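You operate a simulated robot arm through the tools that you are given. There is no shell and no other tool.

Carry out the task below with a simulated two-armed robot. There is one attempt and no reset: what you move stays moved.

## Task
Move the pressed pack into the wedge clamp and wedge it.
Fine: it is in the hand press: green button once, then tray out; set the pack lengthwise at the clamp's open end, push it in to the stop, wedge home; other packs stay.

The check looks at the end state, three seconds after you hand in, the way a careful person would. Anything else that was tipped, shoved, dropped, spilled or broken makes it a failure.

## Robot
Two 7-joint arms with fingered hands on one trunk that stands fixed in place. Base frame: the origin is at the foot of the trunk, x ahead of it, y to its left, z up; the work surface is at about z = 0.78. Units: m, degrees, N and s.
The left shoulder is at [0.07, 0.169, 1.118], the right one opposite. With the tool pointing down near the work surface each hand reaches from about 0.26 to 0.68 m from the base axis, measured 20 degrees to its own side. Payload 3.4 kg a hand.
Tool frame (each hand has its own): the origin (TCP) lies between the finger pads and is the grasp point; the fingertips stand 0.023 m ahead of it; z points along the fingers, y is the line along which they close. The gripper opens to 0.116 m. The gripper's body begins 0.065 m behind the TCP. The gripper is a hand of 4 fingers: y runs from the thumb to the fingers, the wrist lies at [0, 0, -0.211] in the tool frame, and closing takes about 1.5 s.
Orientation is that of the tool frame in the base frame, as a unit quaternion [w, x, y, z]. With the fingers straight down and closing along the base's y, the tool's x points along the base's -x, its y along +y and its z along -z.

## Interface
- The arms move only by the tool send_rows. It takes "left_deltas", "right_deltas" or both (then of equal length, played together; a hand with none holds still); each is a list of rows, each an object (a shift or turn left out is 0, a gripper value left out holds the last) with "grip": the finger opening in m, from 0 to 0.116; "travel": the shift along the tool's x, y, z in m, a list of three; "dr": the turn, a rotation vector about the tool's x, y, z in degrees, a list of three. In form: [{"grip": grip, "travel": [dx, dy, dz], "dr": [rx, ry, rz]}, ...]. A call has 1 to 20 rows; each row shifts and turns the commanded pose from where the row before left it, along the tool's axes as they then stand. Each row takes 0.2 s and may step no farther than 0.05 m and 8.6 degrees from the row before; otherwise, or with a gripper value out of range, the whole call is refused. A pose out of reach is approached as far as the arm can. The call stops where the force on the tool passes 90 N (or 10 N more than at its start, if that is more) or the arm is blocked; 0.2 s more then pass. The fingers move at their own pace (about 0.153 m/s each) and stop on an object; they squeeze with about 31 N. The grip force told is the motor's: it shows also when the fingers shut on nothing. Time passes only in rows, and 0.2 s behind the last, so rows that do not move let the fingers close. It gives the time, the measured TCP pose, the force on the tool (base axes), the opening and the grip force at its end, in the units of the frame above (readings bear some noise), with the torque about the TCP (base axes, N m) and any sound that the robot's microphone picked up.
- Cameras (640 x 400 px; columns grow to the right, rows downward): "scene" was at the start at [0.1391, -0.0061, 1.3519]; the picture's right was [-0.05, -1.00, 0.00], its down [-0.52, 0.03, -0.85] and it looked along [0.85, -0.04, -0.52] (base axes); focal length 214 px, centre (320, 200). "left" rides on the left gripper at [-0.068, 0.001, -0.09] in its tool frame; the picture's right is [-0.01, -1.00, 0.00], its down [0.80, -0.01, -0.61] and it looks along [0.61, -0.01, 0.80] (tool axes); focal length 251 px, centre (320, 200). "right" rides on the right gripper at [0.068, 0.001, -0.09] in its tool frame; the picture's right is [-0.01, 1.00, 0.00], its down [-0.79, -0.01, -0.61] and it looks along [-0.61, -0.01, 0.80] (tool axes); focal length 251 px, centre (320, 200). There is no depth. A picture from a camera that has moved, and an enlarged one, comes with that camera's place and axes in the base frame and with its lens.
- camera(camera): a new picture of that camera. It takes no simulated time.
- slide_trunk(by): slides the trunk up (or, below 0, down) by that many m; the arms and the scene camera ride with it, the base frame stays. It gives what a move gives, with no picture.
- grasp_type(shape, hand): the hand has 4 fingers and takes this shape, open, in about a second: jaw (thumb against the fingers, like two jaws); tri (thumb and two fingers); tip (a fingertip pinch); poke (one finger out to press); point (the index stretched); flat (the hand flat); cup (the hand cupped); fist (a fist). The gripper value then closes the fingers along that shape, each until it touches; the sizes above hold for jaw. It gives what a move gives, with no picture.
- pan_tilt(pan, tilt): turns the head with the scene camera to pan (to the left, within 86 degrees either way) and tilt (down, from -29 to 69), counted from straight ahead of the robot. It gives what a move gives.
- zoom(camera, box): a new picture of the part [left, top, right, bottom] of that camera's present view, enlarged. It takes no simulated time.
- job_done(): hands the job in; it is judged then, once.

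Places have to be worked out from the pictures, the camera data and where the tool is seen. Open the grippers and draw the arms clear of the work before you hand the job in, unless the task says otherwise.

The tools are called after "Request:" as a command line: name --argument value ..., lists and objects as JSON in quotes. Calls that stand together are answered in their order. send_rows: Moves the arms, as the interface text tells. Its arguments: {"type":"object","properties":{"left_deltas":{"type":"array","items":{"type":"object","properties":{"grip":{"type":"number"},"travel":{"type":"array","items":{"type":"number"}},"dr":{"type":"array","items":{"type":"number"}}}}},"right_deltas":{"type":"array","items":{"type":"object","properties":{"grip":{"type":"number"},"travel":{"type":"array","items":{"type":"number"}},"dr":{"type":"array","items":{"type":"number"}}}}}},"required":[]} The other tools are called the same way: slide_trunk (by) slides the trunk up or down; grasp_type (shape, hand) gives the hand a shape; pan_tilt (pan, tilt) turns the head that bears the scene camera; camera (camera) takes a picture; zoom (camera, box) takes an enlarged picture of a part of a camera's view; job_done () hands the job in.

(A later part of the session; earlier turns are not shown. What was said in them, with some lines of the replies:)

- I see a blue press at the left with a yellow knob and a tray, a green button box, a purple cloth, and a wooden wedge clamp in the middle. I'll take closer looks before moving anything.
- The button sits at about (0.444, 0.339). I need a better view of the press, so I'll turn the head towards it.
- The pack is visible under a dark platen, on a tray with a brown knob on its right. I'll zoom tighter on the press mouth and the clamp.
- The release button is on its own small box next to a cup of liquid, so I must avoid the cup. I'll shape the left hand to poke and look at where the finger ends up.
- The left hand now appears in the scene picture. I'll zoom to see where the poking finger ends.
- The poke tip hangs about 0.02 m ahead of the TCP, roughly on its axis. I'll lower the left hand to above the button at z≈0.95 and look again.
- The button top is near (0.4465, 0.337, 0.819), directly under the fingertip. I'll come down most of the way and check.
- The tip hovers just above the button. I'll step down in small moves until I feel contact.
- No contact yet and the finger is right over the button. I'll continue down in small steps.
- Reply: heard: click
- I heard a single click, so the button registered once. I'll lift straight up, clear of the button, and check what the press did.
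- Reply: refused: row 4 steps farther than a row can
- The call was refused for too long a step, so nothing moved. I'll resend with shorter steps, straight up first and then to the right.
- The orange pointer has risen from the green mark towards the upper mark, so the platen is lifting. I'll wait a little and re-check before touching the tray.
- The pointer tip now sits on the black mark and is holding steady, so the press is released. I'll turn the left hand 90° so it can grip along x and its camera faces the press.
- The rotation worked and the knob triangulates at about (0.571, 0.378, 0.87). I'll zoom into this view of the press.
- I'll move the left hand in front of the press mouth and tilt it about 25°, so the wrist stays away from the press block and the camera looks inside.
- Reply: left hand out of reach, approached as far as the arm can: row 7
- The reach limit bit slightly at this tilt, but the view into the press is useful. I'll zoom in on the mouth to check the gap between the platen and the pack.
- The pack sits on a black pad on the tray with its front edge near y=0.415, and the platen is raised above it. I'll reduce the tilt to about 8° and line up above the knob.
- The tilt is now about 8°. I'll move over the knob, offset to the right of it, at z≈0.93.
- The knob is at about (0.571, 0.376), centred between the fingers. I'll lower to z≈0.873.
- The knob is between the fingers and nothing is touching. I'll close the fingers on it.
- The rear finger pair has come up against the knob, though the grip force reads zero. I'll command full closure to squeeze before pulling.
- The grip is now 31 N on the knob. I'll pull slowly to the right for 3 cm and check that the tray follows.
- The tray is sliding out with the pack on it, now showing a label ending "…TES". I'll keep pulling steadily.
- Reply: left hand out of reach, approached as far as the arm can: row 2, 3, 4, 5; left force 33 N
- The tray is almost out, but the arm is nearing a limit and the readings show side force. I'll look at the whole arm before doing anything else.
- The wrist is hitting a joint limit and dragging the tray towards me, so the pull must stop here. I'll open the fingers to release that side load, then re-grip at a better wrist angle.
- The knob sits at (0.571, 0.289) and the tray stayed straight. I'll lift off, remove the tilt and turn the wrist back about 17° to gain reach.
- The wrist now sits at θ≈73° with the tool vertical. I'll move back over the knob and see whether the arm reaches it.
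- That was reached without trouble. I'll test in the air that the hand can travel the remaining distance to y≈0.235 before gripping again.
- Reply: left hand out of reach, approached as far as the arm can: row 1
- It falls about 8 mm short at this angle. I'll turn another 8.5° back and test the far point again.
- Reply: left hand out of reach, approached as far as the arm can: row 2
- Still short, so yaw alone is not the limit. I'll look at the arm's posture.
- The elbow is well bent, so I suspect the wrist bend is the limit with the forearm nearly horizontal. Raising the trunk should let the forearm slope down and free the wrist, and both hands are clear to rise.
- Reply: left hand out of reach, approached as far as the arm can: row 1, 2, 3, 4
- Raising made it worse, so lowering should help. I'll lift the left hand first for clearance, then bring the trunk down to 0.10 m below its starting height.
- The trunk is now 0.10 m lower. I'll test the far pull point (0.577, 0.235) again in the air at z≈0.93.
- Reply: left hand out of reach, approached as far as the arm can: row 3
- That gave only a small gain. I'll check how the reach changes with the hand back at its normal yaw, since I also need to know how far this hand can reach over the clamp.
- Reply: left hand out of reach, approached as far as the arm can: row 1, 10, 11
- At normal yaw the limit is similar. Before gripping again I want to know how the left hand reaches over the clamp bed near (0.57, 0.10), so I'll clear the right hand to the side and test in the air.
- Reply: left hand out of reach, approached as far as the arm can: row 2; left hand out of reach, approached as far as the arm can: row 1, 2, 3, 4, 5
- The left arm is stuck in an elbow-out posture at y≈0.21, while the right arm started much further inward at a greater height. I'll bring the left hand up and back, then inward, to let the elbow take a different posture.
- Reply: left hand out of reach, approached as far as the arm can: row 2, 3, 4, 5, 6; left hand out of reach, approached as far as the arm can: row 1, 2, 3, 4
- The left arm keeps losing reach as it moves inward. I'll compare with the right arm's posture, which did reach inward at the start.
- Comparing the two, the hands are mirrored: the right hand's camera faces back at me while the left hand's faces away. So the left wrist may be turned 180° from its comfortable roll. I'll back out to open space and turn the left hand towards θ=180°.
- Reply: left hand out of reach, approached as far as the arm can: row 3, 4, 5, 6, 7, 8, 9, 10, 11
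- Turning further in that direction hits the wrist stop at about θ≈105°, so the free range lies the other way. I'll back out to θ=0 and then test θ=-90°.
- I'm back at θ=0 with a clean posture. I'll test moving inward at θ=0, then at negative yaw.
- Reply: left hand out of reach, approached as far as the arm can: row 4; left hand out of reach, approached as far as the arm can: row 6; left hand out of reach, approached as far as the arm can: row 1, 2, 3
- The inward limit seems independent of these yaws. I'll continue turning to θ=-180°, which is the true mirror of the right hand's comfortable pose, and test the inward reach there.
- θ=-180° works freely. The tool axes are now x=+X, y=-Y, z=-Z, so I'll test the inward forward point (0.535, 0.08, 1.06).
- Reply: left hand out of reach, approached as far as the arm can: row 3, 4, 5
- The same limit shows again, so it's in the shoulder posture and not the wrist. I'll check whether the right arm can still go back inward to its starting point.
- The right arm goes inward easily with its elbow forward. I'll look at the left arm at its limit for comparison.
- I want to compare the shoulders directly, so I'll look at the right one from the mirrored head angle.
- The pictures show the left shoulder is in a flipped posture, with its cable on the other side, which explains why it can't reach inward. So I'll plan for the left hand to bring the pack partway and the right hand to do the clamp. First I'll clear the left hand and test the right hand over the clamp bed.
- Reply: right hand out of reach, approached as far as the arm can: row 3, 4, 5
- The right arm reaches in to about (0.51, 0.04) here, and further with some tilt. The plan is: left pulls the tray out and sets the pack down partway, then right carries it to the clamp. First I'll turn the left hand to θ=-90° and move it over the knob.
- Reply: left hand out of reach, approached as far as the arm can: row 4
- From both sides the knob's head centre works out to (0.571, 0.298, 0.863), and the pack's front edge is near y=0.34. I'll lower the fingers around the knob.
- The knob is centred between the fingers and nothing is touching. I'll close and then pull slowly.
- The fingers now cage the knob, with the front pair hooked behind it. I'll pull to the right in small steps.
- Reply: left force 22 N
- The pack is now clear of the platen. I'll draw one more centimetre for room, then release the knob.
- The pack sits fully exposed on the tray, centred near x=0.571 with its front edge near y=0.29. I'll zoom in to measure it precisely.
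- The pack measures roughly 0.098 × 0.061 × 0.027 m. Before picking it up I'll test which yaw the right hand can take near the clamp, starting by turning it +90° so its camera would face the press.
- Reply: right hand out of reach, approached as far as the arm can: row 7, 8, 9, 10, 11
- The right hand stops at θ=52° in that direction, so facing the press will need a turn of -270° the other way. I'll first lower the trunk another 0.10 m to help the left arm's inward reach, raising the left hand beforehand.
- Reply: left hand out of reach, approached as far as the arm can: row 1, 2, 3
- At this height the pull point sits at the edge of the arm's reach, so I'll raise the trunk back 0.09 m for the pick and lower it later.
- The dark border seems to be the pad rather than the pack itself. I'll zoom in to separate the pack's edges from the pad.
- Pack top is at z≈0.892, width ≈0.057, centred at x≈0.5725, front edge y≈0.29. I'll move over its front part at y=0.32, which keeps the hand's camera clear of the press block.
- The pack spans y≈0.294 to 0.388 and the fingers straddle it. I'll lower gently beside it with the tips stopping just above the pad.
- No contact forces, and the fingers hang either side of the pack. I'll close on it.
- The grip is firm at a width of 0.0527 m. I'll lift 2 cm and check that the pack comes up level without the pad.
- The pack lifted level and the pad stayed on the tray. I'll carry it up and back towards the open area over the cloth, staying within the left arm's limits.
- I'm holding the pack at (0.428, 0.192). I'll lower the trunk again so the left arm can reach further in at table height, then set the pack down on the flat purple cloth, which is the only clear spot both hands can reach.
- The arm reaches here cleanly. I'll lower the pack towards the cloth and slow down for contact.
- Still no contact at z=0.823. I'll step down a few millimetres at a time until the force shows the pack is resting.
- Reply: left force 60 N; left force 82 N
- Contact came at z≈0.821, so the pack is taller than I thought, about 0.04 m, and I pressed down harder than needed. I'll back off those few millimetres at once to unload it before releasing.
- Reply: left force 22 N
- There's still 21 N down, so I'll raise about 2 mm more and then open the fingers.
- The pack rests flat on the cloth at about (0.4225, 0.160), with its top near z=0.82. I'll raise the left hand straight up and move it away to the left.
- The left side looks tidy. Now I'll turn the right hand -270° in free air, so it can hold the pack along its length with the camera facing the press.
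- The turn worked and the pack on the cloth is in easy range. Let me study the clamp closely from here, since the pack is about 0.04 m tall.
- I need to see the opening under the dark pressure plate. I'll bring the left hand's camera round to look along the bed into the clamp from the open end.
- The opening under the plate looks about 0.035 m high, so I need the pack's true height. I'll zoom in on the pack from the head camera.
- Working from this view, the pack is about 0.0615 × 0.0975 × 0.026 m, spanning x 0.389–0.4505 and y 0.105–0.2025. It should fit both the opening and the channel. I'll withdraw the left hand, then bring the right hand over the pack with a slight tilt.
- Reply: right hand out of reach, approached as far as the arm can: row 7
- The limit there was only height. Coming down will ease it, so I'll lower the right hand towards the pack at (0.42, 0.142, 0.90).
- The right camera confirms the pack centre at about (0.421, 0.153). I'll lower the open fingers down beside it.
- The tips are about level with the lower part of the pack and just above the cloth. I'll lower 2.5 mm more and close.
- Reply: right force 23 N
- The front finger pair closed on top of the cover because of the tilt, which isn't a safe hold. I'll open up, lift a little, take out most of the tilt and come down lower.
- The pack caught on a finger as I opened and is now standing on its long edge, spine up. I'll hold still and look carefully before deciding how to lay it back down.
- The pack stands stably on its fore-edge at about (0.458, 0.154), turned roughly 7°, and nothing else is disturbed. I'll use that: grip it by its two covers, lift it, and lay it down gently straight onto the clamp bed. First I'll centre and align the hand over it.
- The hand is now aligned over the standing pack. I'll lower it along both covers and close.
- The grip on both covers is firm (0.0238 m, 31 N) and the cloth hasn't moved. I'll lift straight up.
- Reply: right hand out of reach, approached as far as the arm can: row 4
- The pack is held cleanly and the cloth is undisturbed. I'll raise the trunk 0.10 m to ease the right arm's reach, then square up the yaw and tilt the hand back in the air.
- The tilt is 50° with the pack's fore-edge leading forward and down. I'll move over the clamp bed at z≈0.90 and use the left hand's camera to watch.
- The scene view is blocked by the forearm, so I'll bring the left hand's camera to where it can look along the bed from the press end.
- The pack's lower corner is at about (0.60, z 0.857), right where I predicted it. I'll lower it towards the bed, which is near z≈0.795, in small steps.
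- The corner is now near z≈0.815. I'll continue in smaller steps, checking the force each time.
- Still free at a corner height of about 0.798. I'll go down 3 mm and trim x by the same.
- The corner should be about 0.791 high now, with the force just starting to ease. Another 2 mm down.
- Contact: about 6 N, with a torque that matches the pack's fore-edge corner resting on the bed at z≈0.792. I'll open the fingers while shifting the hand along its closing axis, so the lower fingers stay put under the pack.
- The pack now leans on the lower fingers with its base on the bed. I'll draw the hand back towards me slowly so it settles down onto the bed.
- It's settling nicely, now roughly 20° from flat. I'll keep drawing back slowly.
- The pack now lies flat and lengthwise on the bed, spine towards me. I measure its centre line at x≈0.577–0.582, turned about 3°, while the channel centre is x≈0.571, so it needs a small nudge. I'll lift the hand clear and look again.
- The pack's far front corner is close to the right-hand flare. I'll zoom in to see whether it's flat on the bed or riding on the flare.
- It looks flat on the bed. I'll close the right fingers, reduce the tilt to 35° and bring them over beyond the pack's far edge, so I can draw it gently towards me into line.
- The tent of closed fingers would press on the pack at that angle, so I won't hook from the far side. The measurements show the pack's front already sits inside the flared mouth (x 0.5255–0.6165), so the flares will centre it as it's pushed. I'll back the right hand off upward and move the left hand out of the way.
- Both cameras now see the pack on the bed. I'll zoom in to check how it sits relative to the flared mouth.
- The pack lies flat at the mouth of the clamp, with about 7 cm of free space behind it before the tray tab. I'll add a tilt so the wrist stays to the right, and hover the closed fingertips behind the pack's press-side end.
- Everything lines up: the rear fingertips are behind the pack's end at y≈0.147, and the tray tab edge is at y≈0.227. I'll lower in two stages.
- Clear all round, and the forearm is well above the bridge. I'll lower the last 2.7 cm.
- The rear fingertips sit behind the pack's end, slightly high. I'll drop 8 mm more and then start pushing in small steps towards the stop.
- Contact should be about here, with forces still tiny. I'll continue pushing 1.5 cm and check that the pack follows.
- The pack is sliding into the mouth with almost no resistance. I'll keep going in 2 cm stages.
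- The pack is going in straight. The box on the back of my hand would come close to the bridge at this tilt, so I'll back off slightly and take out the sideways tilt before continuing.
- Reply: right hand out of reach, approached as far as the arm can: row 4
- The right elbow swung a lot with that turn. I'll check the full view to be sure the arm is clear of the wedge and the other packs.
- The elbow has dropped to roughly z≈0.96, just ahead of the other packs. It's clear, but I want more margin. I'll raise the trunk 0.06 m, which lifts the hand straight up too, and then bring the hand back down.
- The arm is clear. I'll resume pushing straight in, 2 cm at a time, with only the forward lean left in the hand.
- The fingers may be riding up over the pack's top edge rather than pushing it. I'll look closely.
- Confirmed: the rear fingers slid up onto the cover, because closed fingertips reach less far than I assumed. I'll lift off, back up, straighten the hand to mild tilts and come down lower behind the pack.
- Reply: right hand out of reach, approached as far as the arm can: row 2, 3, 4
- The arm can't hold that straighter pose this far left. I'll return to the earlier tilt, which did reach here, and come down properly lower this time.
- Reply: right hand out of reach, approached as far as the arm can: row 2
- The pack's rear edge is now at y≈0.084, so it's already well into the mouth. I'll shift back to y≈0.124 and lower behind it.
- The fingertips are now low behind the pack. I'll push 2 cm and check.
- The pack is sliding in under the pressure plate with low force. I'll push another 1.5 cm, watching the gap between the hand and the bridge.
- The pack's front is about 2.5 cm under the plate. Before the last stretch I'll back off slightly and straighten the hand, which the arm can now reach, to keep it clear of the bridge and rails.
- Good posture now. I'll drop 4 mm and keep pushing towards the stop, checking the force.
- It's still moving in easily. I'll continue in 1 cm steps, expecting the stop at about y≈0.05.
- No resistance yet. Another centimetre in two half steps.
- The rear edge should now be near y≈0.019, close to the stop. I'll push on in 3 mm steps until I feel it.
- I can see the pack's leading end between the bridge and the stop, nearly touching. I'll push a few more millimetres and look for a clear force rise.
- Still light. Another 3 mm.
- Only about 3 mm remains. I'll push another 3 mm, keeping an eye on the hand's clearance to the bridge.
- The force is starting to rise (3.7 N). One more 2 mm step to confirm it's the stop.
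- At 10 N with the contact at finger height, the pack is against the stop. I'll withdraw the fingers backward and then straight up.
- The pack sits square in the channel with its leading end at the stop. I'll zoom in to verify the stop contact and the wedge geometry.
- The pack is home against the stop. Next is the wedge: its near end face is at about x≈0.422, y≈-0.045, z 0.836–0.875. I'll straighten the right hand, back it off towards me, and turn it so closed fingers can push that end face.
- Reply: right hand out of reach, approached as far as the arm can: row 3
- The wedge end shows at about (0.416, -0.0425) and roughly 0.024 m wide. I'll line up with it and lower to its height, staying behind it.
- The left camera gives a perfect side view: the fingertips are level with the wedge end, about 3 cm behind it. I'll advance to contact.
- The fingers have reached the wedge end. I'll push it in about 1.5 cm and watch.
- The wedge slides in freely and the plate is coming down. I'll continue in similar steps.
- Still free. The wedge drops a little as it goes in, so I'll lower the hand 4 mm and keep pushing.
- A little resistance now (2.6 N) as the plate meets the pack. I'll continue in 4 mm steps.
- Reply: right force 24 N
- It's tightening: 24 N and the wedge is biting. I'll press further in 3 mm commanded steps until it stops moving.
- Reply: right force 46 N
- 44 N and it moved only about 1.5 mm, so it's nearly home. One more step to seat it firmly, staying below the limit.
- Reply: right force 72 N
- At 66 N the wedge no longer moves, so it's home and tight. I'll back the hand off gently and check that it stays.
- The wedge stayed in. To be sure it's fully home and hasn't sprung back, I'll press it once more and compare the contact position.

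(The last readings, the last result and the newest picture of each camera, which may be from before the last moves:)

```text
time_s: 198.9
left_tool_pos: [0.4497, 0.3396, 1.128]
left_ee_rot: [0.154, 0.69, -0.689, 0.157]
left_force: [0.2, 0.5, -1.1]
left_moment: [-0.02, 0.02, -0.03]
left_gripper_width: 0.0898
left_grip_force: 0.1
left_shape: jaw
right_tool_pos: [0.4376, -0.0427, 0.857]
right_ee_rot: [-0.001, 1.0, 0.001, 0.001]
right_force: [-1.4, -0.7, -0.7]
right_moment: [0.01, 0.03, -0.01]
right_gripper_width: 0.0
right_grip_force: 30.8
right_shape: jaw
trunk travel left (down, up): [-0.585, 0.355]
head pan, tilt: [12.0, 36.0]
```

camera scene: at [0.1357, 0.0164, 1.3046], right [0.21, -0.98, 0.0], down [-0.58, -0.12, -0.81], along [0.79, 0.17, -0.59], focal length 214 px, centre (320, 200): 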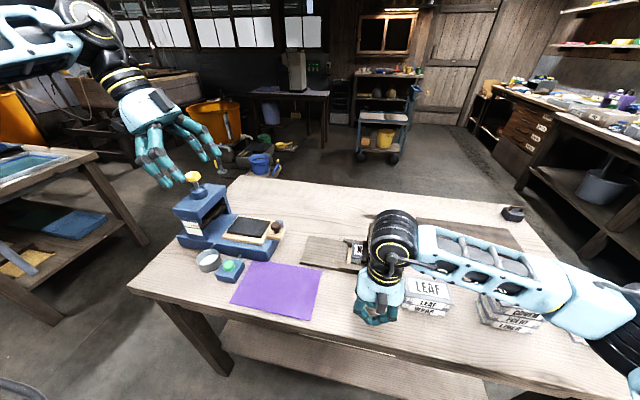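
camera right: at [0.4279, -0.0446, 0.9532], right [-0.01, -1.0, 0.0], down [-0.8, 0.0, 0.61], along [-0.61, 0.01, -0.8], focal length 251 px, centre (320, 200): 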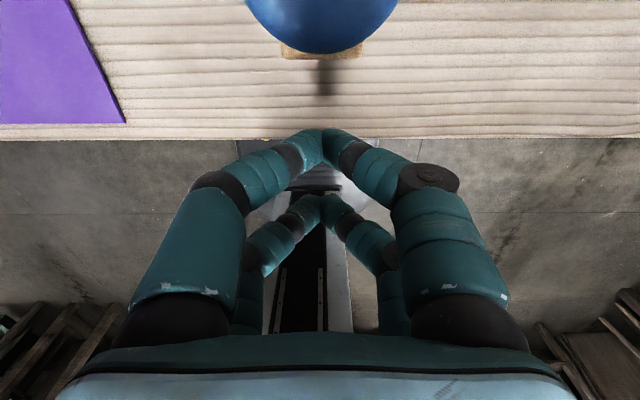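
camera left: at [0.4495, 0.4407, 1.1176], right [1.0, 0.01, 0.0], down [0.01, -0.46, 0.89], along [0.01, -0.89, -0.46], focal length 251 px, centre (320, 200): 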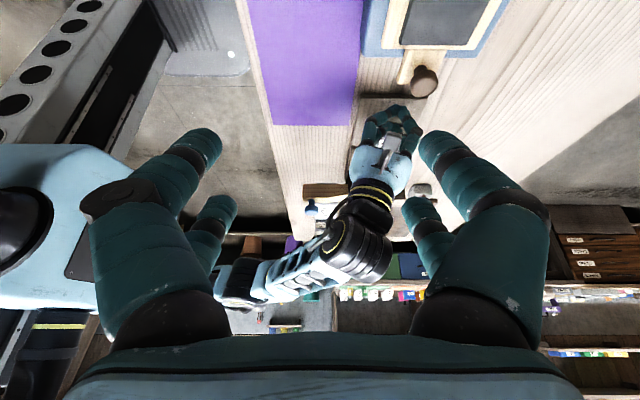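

No force until x≈0.438, so it hasn't sprung back appreciably. I'll push on to seat it once more, up to roughly 75 N.

Request:
send_rows --right_deltas '[{"travel": [0.004, 0, 0]}, {}]'

Request:
send_rows --right_deltas '[{"travel": [0.005, 0, 0]}, {}]'

Request:
send_rows --right_deltas '[{"travel": [0.005, 0, 0]}, {}]'

```text
time_s: 199.5
left_tool_pos: [0.4455, 0.34, 1.1279]
left_ee_rot: [-0.153, -0.69, 0.69, -0.157]
left_force: [0.0, 0.5, 0.2]
left_moment: [0.02, -0.01, 0.03]
left_gripper_width: 0.0901
left_grip_force: 0.0
left_shape: jaw
right_tool_pos: [0.4408, -0.0429, 0.8569]
right_ee_rot: [-0.002, 1.0, 0.001, 0.0]
right_force: [-14.8, 0.7, -3.3]
right_moment: [0.05, 0.18, -0.1]
right_gripper_width: 0.0
right_grip_force: 30.4
right_shape: jaw
trunk travel left (down, up): [-0.585, 0.355]
head pan, tilt: [12.0, 36.0]
```

```text
time_s: 200.1
left_tool_pos: [0.4429, 0.3392, 1.1297]
left_ee_rot: [-0.153, -0.689, 0.691, -0.158]
left_force: [0.8, 0.5, -0.8]
left_moment: [0.01, 0.0, -0.01]
left_gripper_width: 0.0897
left_grip_force: 0.0
left_shape: jaw
right_tool_pos: [0.441, -0.0422, 0.8582]
right_ee_rot: [-0.002, 1.0, 0.002, 0.0]
right_force: [-40.4, 1.3, -14.9]
right_moment: [0.09, 0.57, -0.32]
right_gripper_width: 0.0
right_grip_force: 31.3
right_shape: jaw
trunk travel left (down, up): [-0.585, 0.355]
head pan, tilt: [12.0, 36.0]
```

```text
time_s: 200.7
left_tool_pos: [0.4394, 0.3393, 1.1314]
left_ee_rot: [-0.151, -0.689, 0.69, -0.16]
left_force: [0.1, -0.1, -0.8]
left_moment: [0.02, 0.0, 0.03]
left_gripper_width: 0.0897
left_grip_force: 0.0
left_shape: jaw
right_tool_pos: [0.4408, -0.0427, 0.8603]
right_ee_rot: [-0.001, 1.0, 0.003, -0.003]
right_force: [-71.5, 1.6, -29.4]
right_moment: [0.24, 1.03, -0.71]
right_gripper_width: 0.0
right_grip_force: 30.7
right_shape: jaw
trunk travel left (down, up): [-0.585, 0.355]
head pan, tilt: [12.0, 36.0]
```

At 71 N the wedge doesn't give at all (x holds at 0.441), so it's hard home. I'll back off, raise the hand and withdraw.

Request:
send_rows --right_deltas '[{"travel": [-0.01, 0, 0]}, {"travel": [-0.015, 0, 0]}, {"travel": [-0.025, 0, 0]}, {"travel": [-0.03, 0, 0]}, {"travel": [0, 0, -0.04]}, {"travel": [0, 0, -0.045]}, {"travel": [0, 0, -0.045]}, {"travel": [0, 0.03, -0.03]}, {"travel": [0, 0.04, 0]}, {"travel": [0, 0.04, 0]}, {"travel": [0, 0.04, 0]}, {"grip": 0.1}, {}, {}]'

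Request:
camera --camera "scene"

Request:
zoom --camera "scene" --box '[290, 190, 430, 310]'

Request:
zoom --camera "left" --box '[300, 100, 420, 220]'

```text
time_s: 203.7
left_tool_pos: [0.4486, 0.3395, 1.1262]
left_ee_rot: [0.153, 0.691, -0.689, 0.156]
left_force: [-0.7, -0.4, -1.3]
left_moment: [0.01, -0.03, 0.01]
left_gripper_width: 0.0893
left_grip_force: 0.1
left_shape: jaw
right_tool_pos: [0.3728, -0.1931, 1.0154]
right_ee_rot: [-0.002, 1.0, 0.001, 0.0]
right_force: [-0.7, -1.1, 0.0]
right_moment: [-0.02, -0.01, 0.02]
right_gripper_width: 0.0999
right_grip_force: 0.0
right_shape: jaw
trunk travel left (down, up): [-0.585, 0.355]
head pan, tilt: [12.0, 36.0]
```

```text
taken
camera scene: at [0.1349, 0.0164, 1.3047], right [0.21, -0.98, 0.0], down [-0.58, -0.12, -0.81], along [0.79, 0.17, -0.59], focal length 214 px, centre (320, 200)
```

scene: 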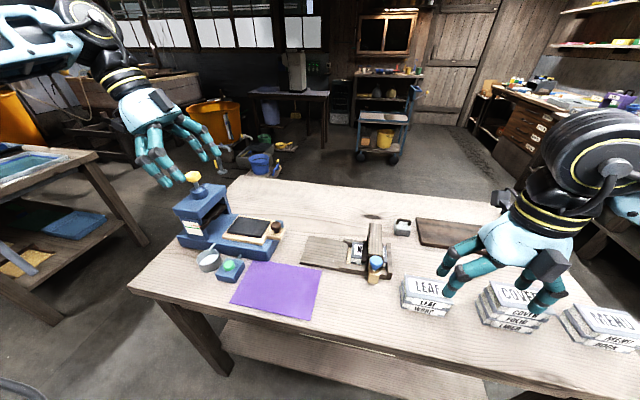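

```text
3.33 times, centred on (360, 250) of scene
camera zoom: at [0.1349, 0.0164, 1.3047], right [0.21, -0.98, 0.0], down [-0.58, -0.12, -0.81], along [0.79, 0.17, -0.59], focal length 715 px, centre (187, 33)
```

zoom: 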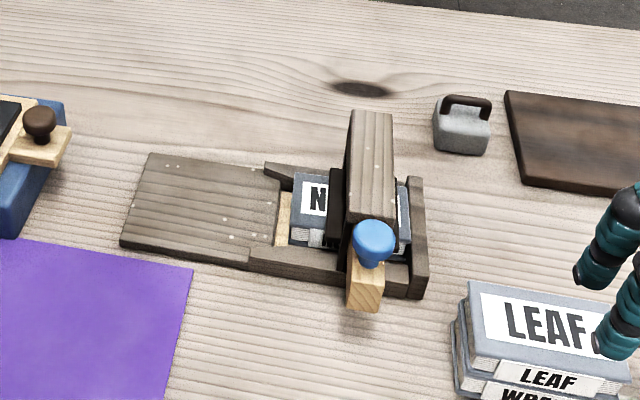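

```text
3.33 times, centred on (360, 160) of left
camera zoom: at [0.4497, 0.4401, 1.1778], right [1.0, 0.01, 0.0], down [0.01, -0.46, 0.89], along [0.01, -0.89, -0.46], focal length 838 px, centre (187, 333)
```

zoom: 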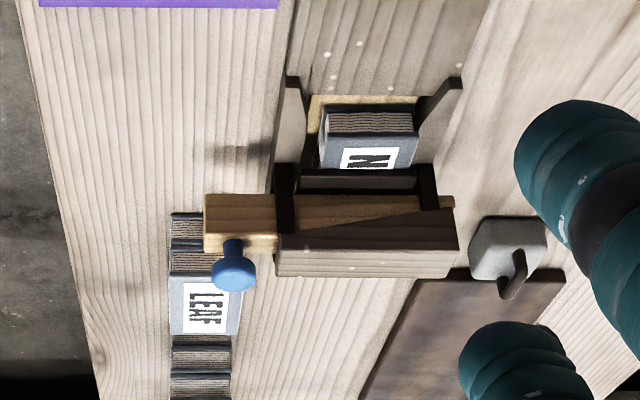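

The wedge is in with its knob just short of the bridge, and the pack is clamped under the plate. I'll raise both hands and draw the arms well clear.

Request:
send_rows --right_deltas '[{"travel": [0, 0, -0.045]}, {"travel": [0, 0, -0.045]}, {"travel": [0, 0, -0.03]}, {"travel": [0, 0.03, 0]}, {"travel": [0, 0.03, 0]}, {}]' --left_deltas '[{"travel": [0, 0.02, -0.02]}, {"travel": [0, 0.02, -0.02]}, {"travel": [0, 0.02, -0.02]}, {"travel": [0, 0, 0]}, {}, {}]'

Request:
pan_tilt --pan 0 --tilt 40

Request:
camera --camera "scene"

Request:
zoom --camera "scene" --box '[130, 160, 290, 290]'

Request:
zoom --camera "scene" --box '[240, 170, 420, 300]'

Request:
zoom --camera "scene" --box '[360, 170, 560, 310]'

```text
time_s: 205.1
left_tool_pos: [0.3901, 0.3648, 1.1789]
left_ee_rot: [-0.155, -0.69, 0.69, -0.157]
left_force: [0.2, 0.2, -0.2]
left_moment: [-0.01, -0.03, -0.01]
left_gripper_width: 0.0898
left_grip_force: 0.1
left_shape: jaw
right_tool_pos: [0.3723, -0.2533, 1.1374]
right_ee_rot: [-0.002, 1.0, 0.0, -0.001]
right_force: [0.0, 0.3, -0.5]
right_moment: [0.02, 0.01, 0.0]
right_gripper_width: 0.0998
right_grip_force: 0.0
right_shape: jaw
trunk travel left (down, up): [-0.585, 0.355]
head pan, tilt: [12.0, 36.0]
```

```text
time_s: 205.9
left_tool_pos: [0.39, 0.3642, 1.1791]
left_ee_rot: [0.154, 0.691, -0.689, 0.157]
left_force: [0.1, 0.0, 0.9]
left_moment: [0.02, 0.0, -0.01]
left_gripper_width: 0.0897
left_grip_force: 0.1
left_shape: jaw
right_tool_pos: [0.3718, -0.2542, 1.1372]
right_ee_rot: [-0.002, 1.0, 0.001, 0.0]
right_force: [0.1, 0.4, 0.0]
right_moment: [-0.02, 0.0, -0.01]
right_gripper_width: 0.0999
right_grip_force: 0.1
right_shape: jaw
trunk travel left (down, up): [-0.585, 0.355]
head pan, tilt: [0.0, 40.0]
```

```text
taken
camera scene: at [0.1343, -0.0018, 1.2987], right [0.0, -1.0, 0.0], down [-0.64, 0.0, -0.77], along [0.77, 0.0, -0.64], focal length 214 px, centre (320, 200)
```

scene: 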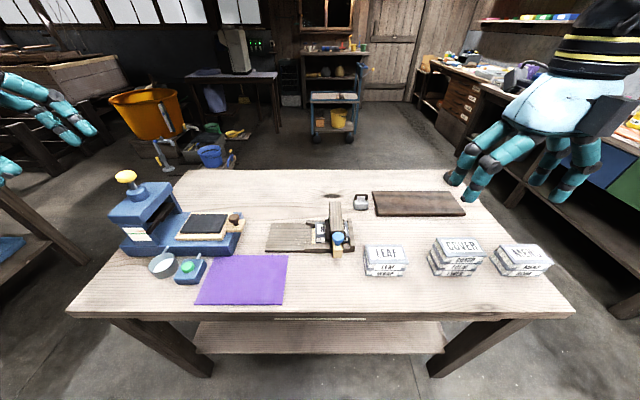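

```text
3.08 times, centred on (210, 225) of scene
camera zoom: at [0.1343, -0.0018, 1.2987], right [0.0, -1.0, 0.0], down [-0.64, 0.0, -0.77], along [0.77, 0.0, -0.64], focal length 660 px, centre (658, 123)
```

zoom: 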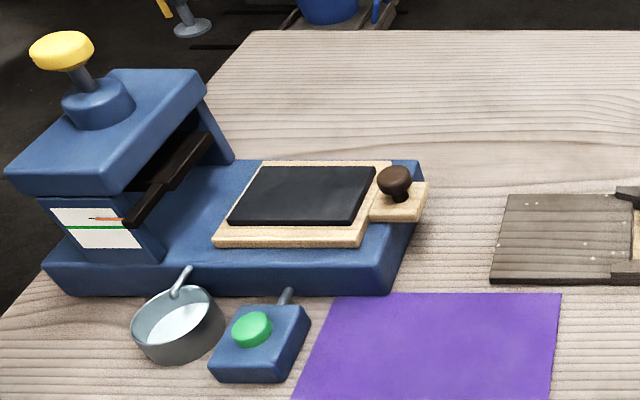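

```text
3.08 times, centred on (330, 235) of scene
camera zoom: at [0.1343, -0.0018, 1.2987], right [0.0, -1.0, 0.0], down [-0.64, 0.0, -0.77], along [0.77, 0.0, -0.64], focal length 660 px, centre (289, 92)
```

zoom: 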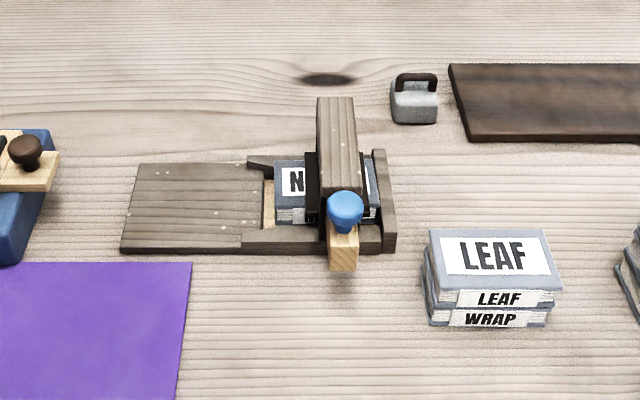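

```text
2.86 times, centred on (460, 240) of scene
camera zoom: at [0.1343, -0.0018, 1.2987], right [0.0, -1.0, 0.0], down [-0.64, 0.0, -0.77], along [0.77, 0.0, -0.64], focal length 613 px, centre (-80, 86)
```

zoom: 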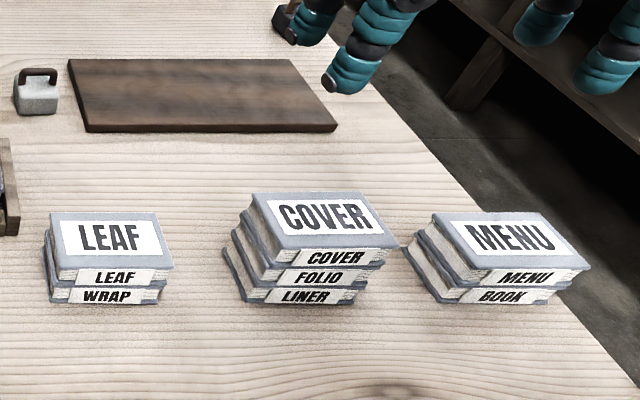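

Everything else looks untouched: cup, button, cloth, iron, board and the three stacks. A last close look at the pack against the stop before handing in.

Request:
zoom --camera "scene" --box '[300, 195, 370, 265]'

Request:
camera --camera "left"

```text
5.71 times, centred on (335, 230) of scene
camera zoom: at [0.1343, -0.0018, 1.2987], right [0.0, -1.0, 0.0], down [-0.64, 0.0, -0.77], along [0.77, 0.0, -0.64], focal length 1226 px, centre (234, 29)
```

zoom: 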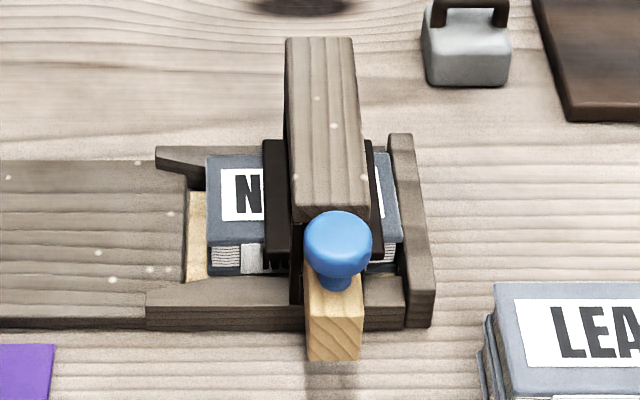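

```text
taken
camera left: at [0.3897, 0.4645, 1.2311], right [1.0, 0.01, 0.0], down [0.01, -0.46, 0.89], along [0.01, -0.89, -0.46], focal length 251 px, centre (320, 200)
```

left: 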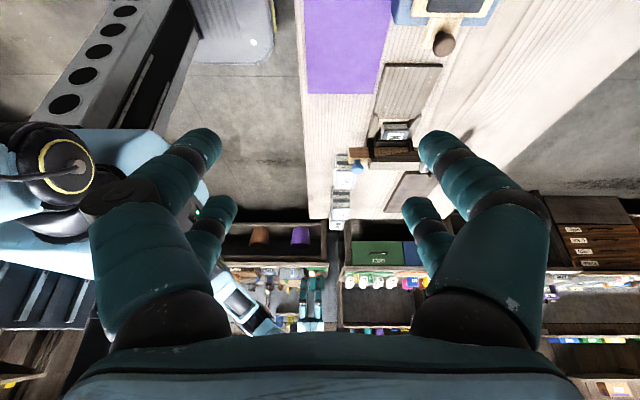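

The pack's end meets the stop, the plate bears down on it and the wedge is hard home. The tray is out, both hands are open and the arms are clear, so I'm handing the job in.

Request:
job_done

```text
The job is handed in.
```

The pressed NOTES pack is in the wedge clamp, lengthwise and against the stop, with the wedge driven home. I handed the job in; no verdict has come back yet.

- **Press:** I pressed the green button once and heard one click. The platen lifted and I pulled the tray out, where it stays.
- **Clamp:** I pushed the pack in until it pressed against the stop at about 10 N. I pushed the wedge until it no longer moved, at about 70 N, then backed off, and it stayed put.
- **Other things on the bench:** In the last pictures the LEAF, COVER and MENU stacks, the cup, the button box, the cloth and the rest of the bench look undisturbed.

**Handling of the pack:**
- The left arm could not reach the clamp, so I set the pack down on the purple cloth and moved it on with the right hand.
- I pressed it onto the cloth harder than I meant to, about 80 N for a moment.
- When the right hand opened from a bad grip, the pack tipped up onto its edge. I picked it up from there and laid it flat on the clamp bed. It looks sound.
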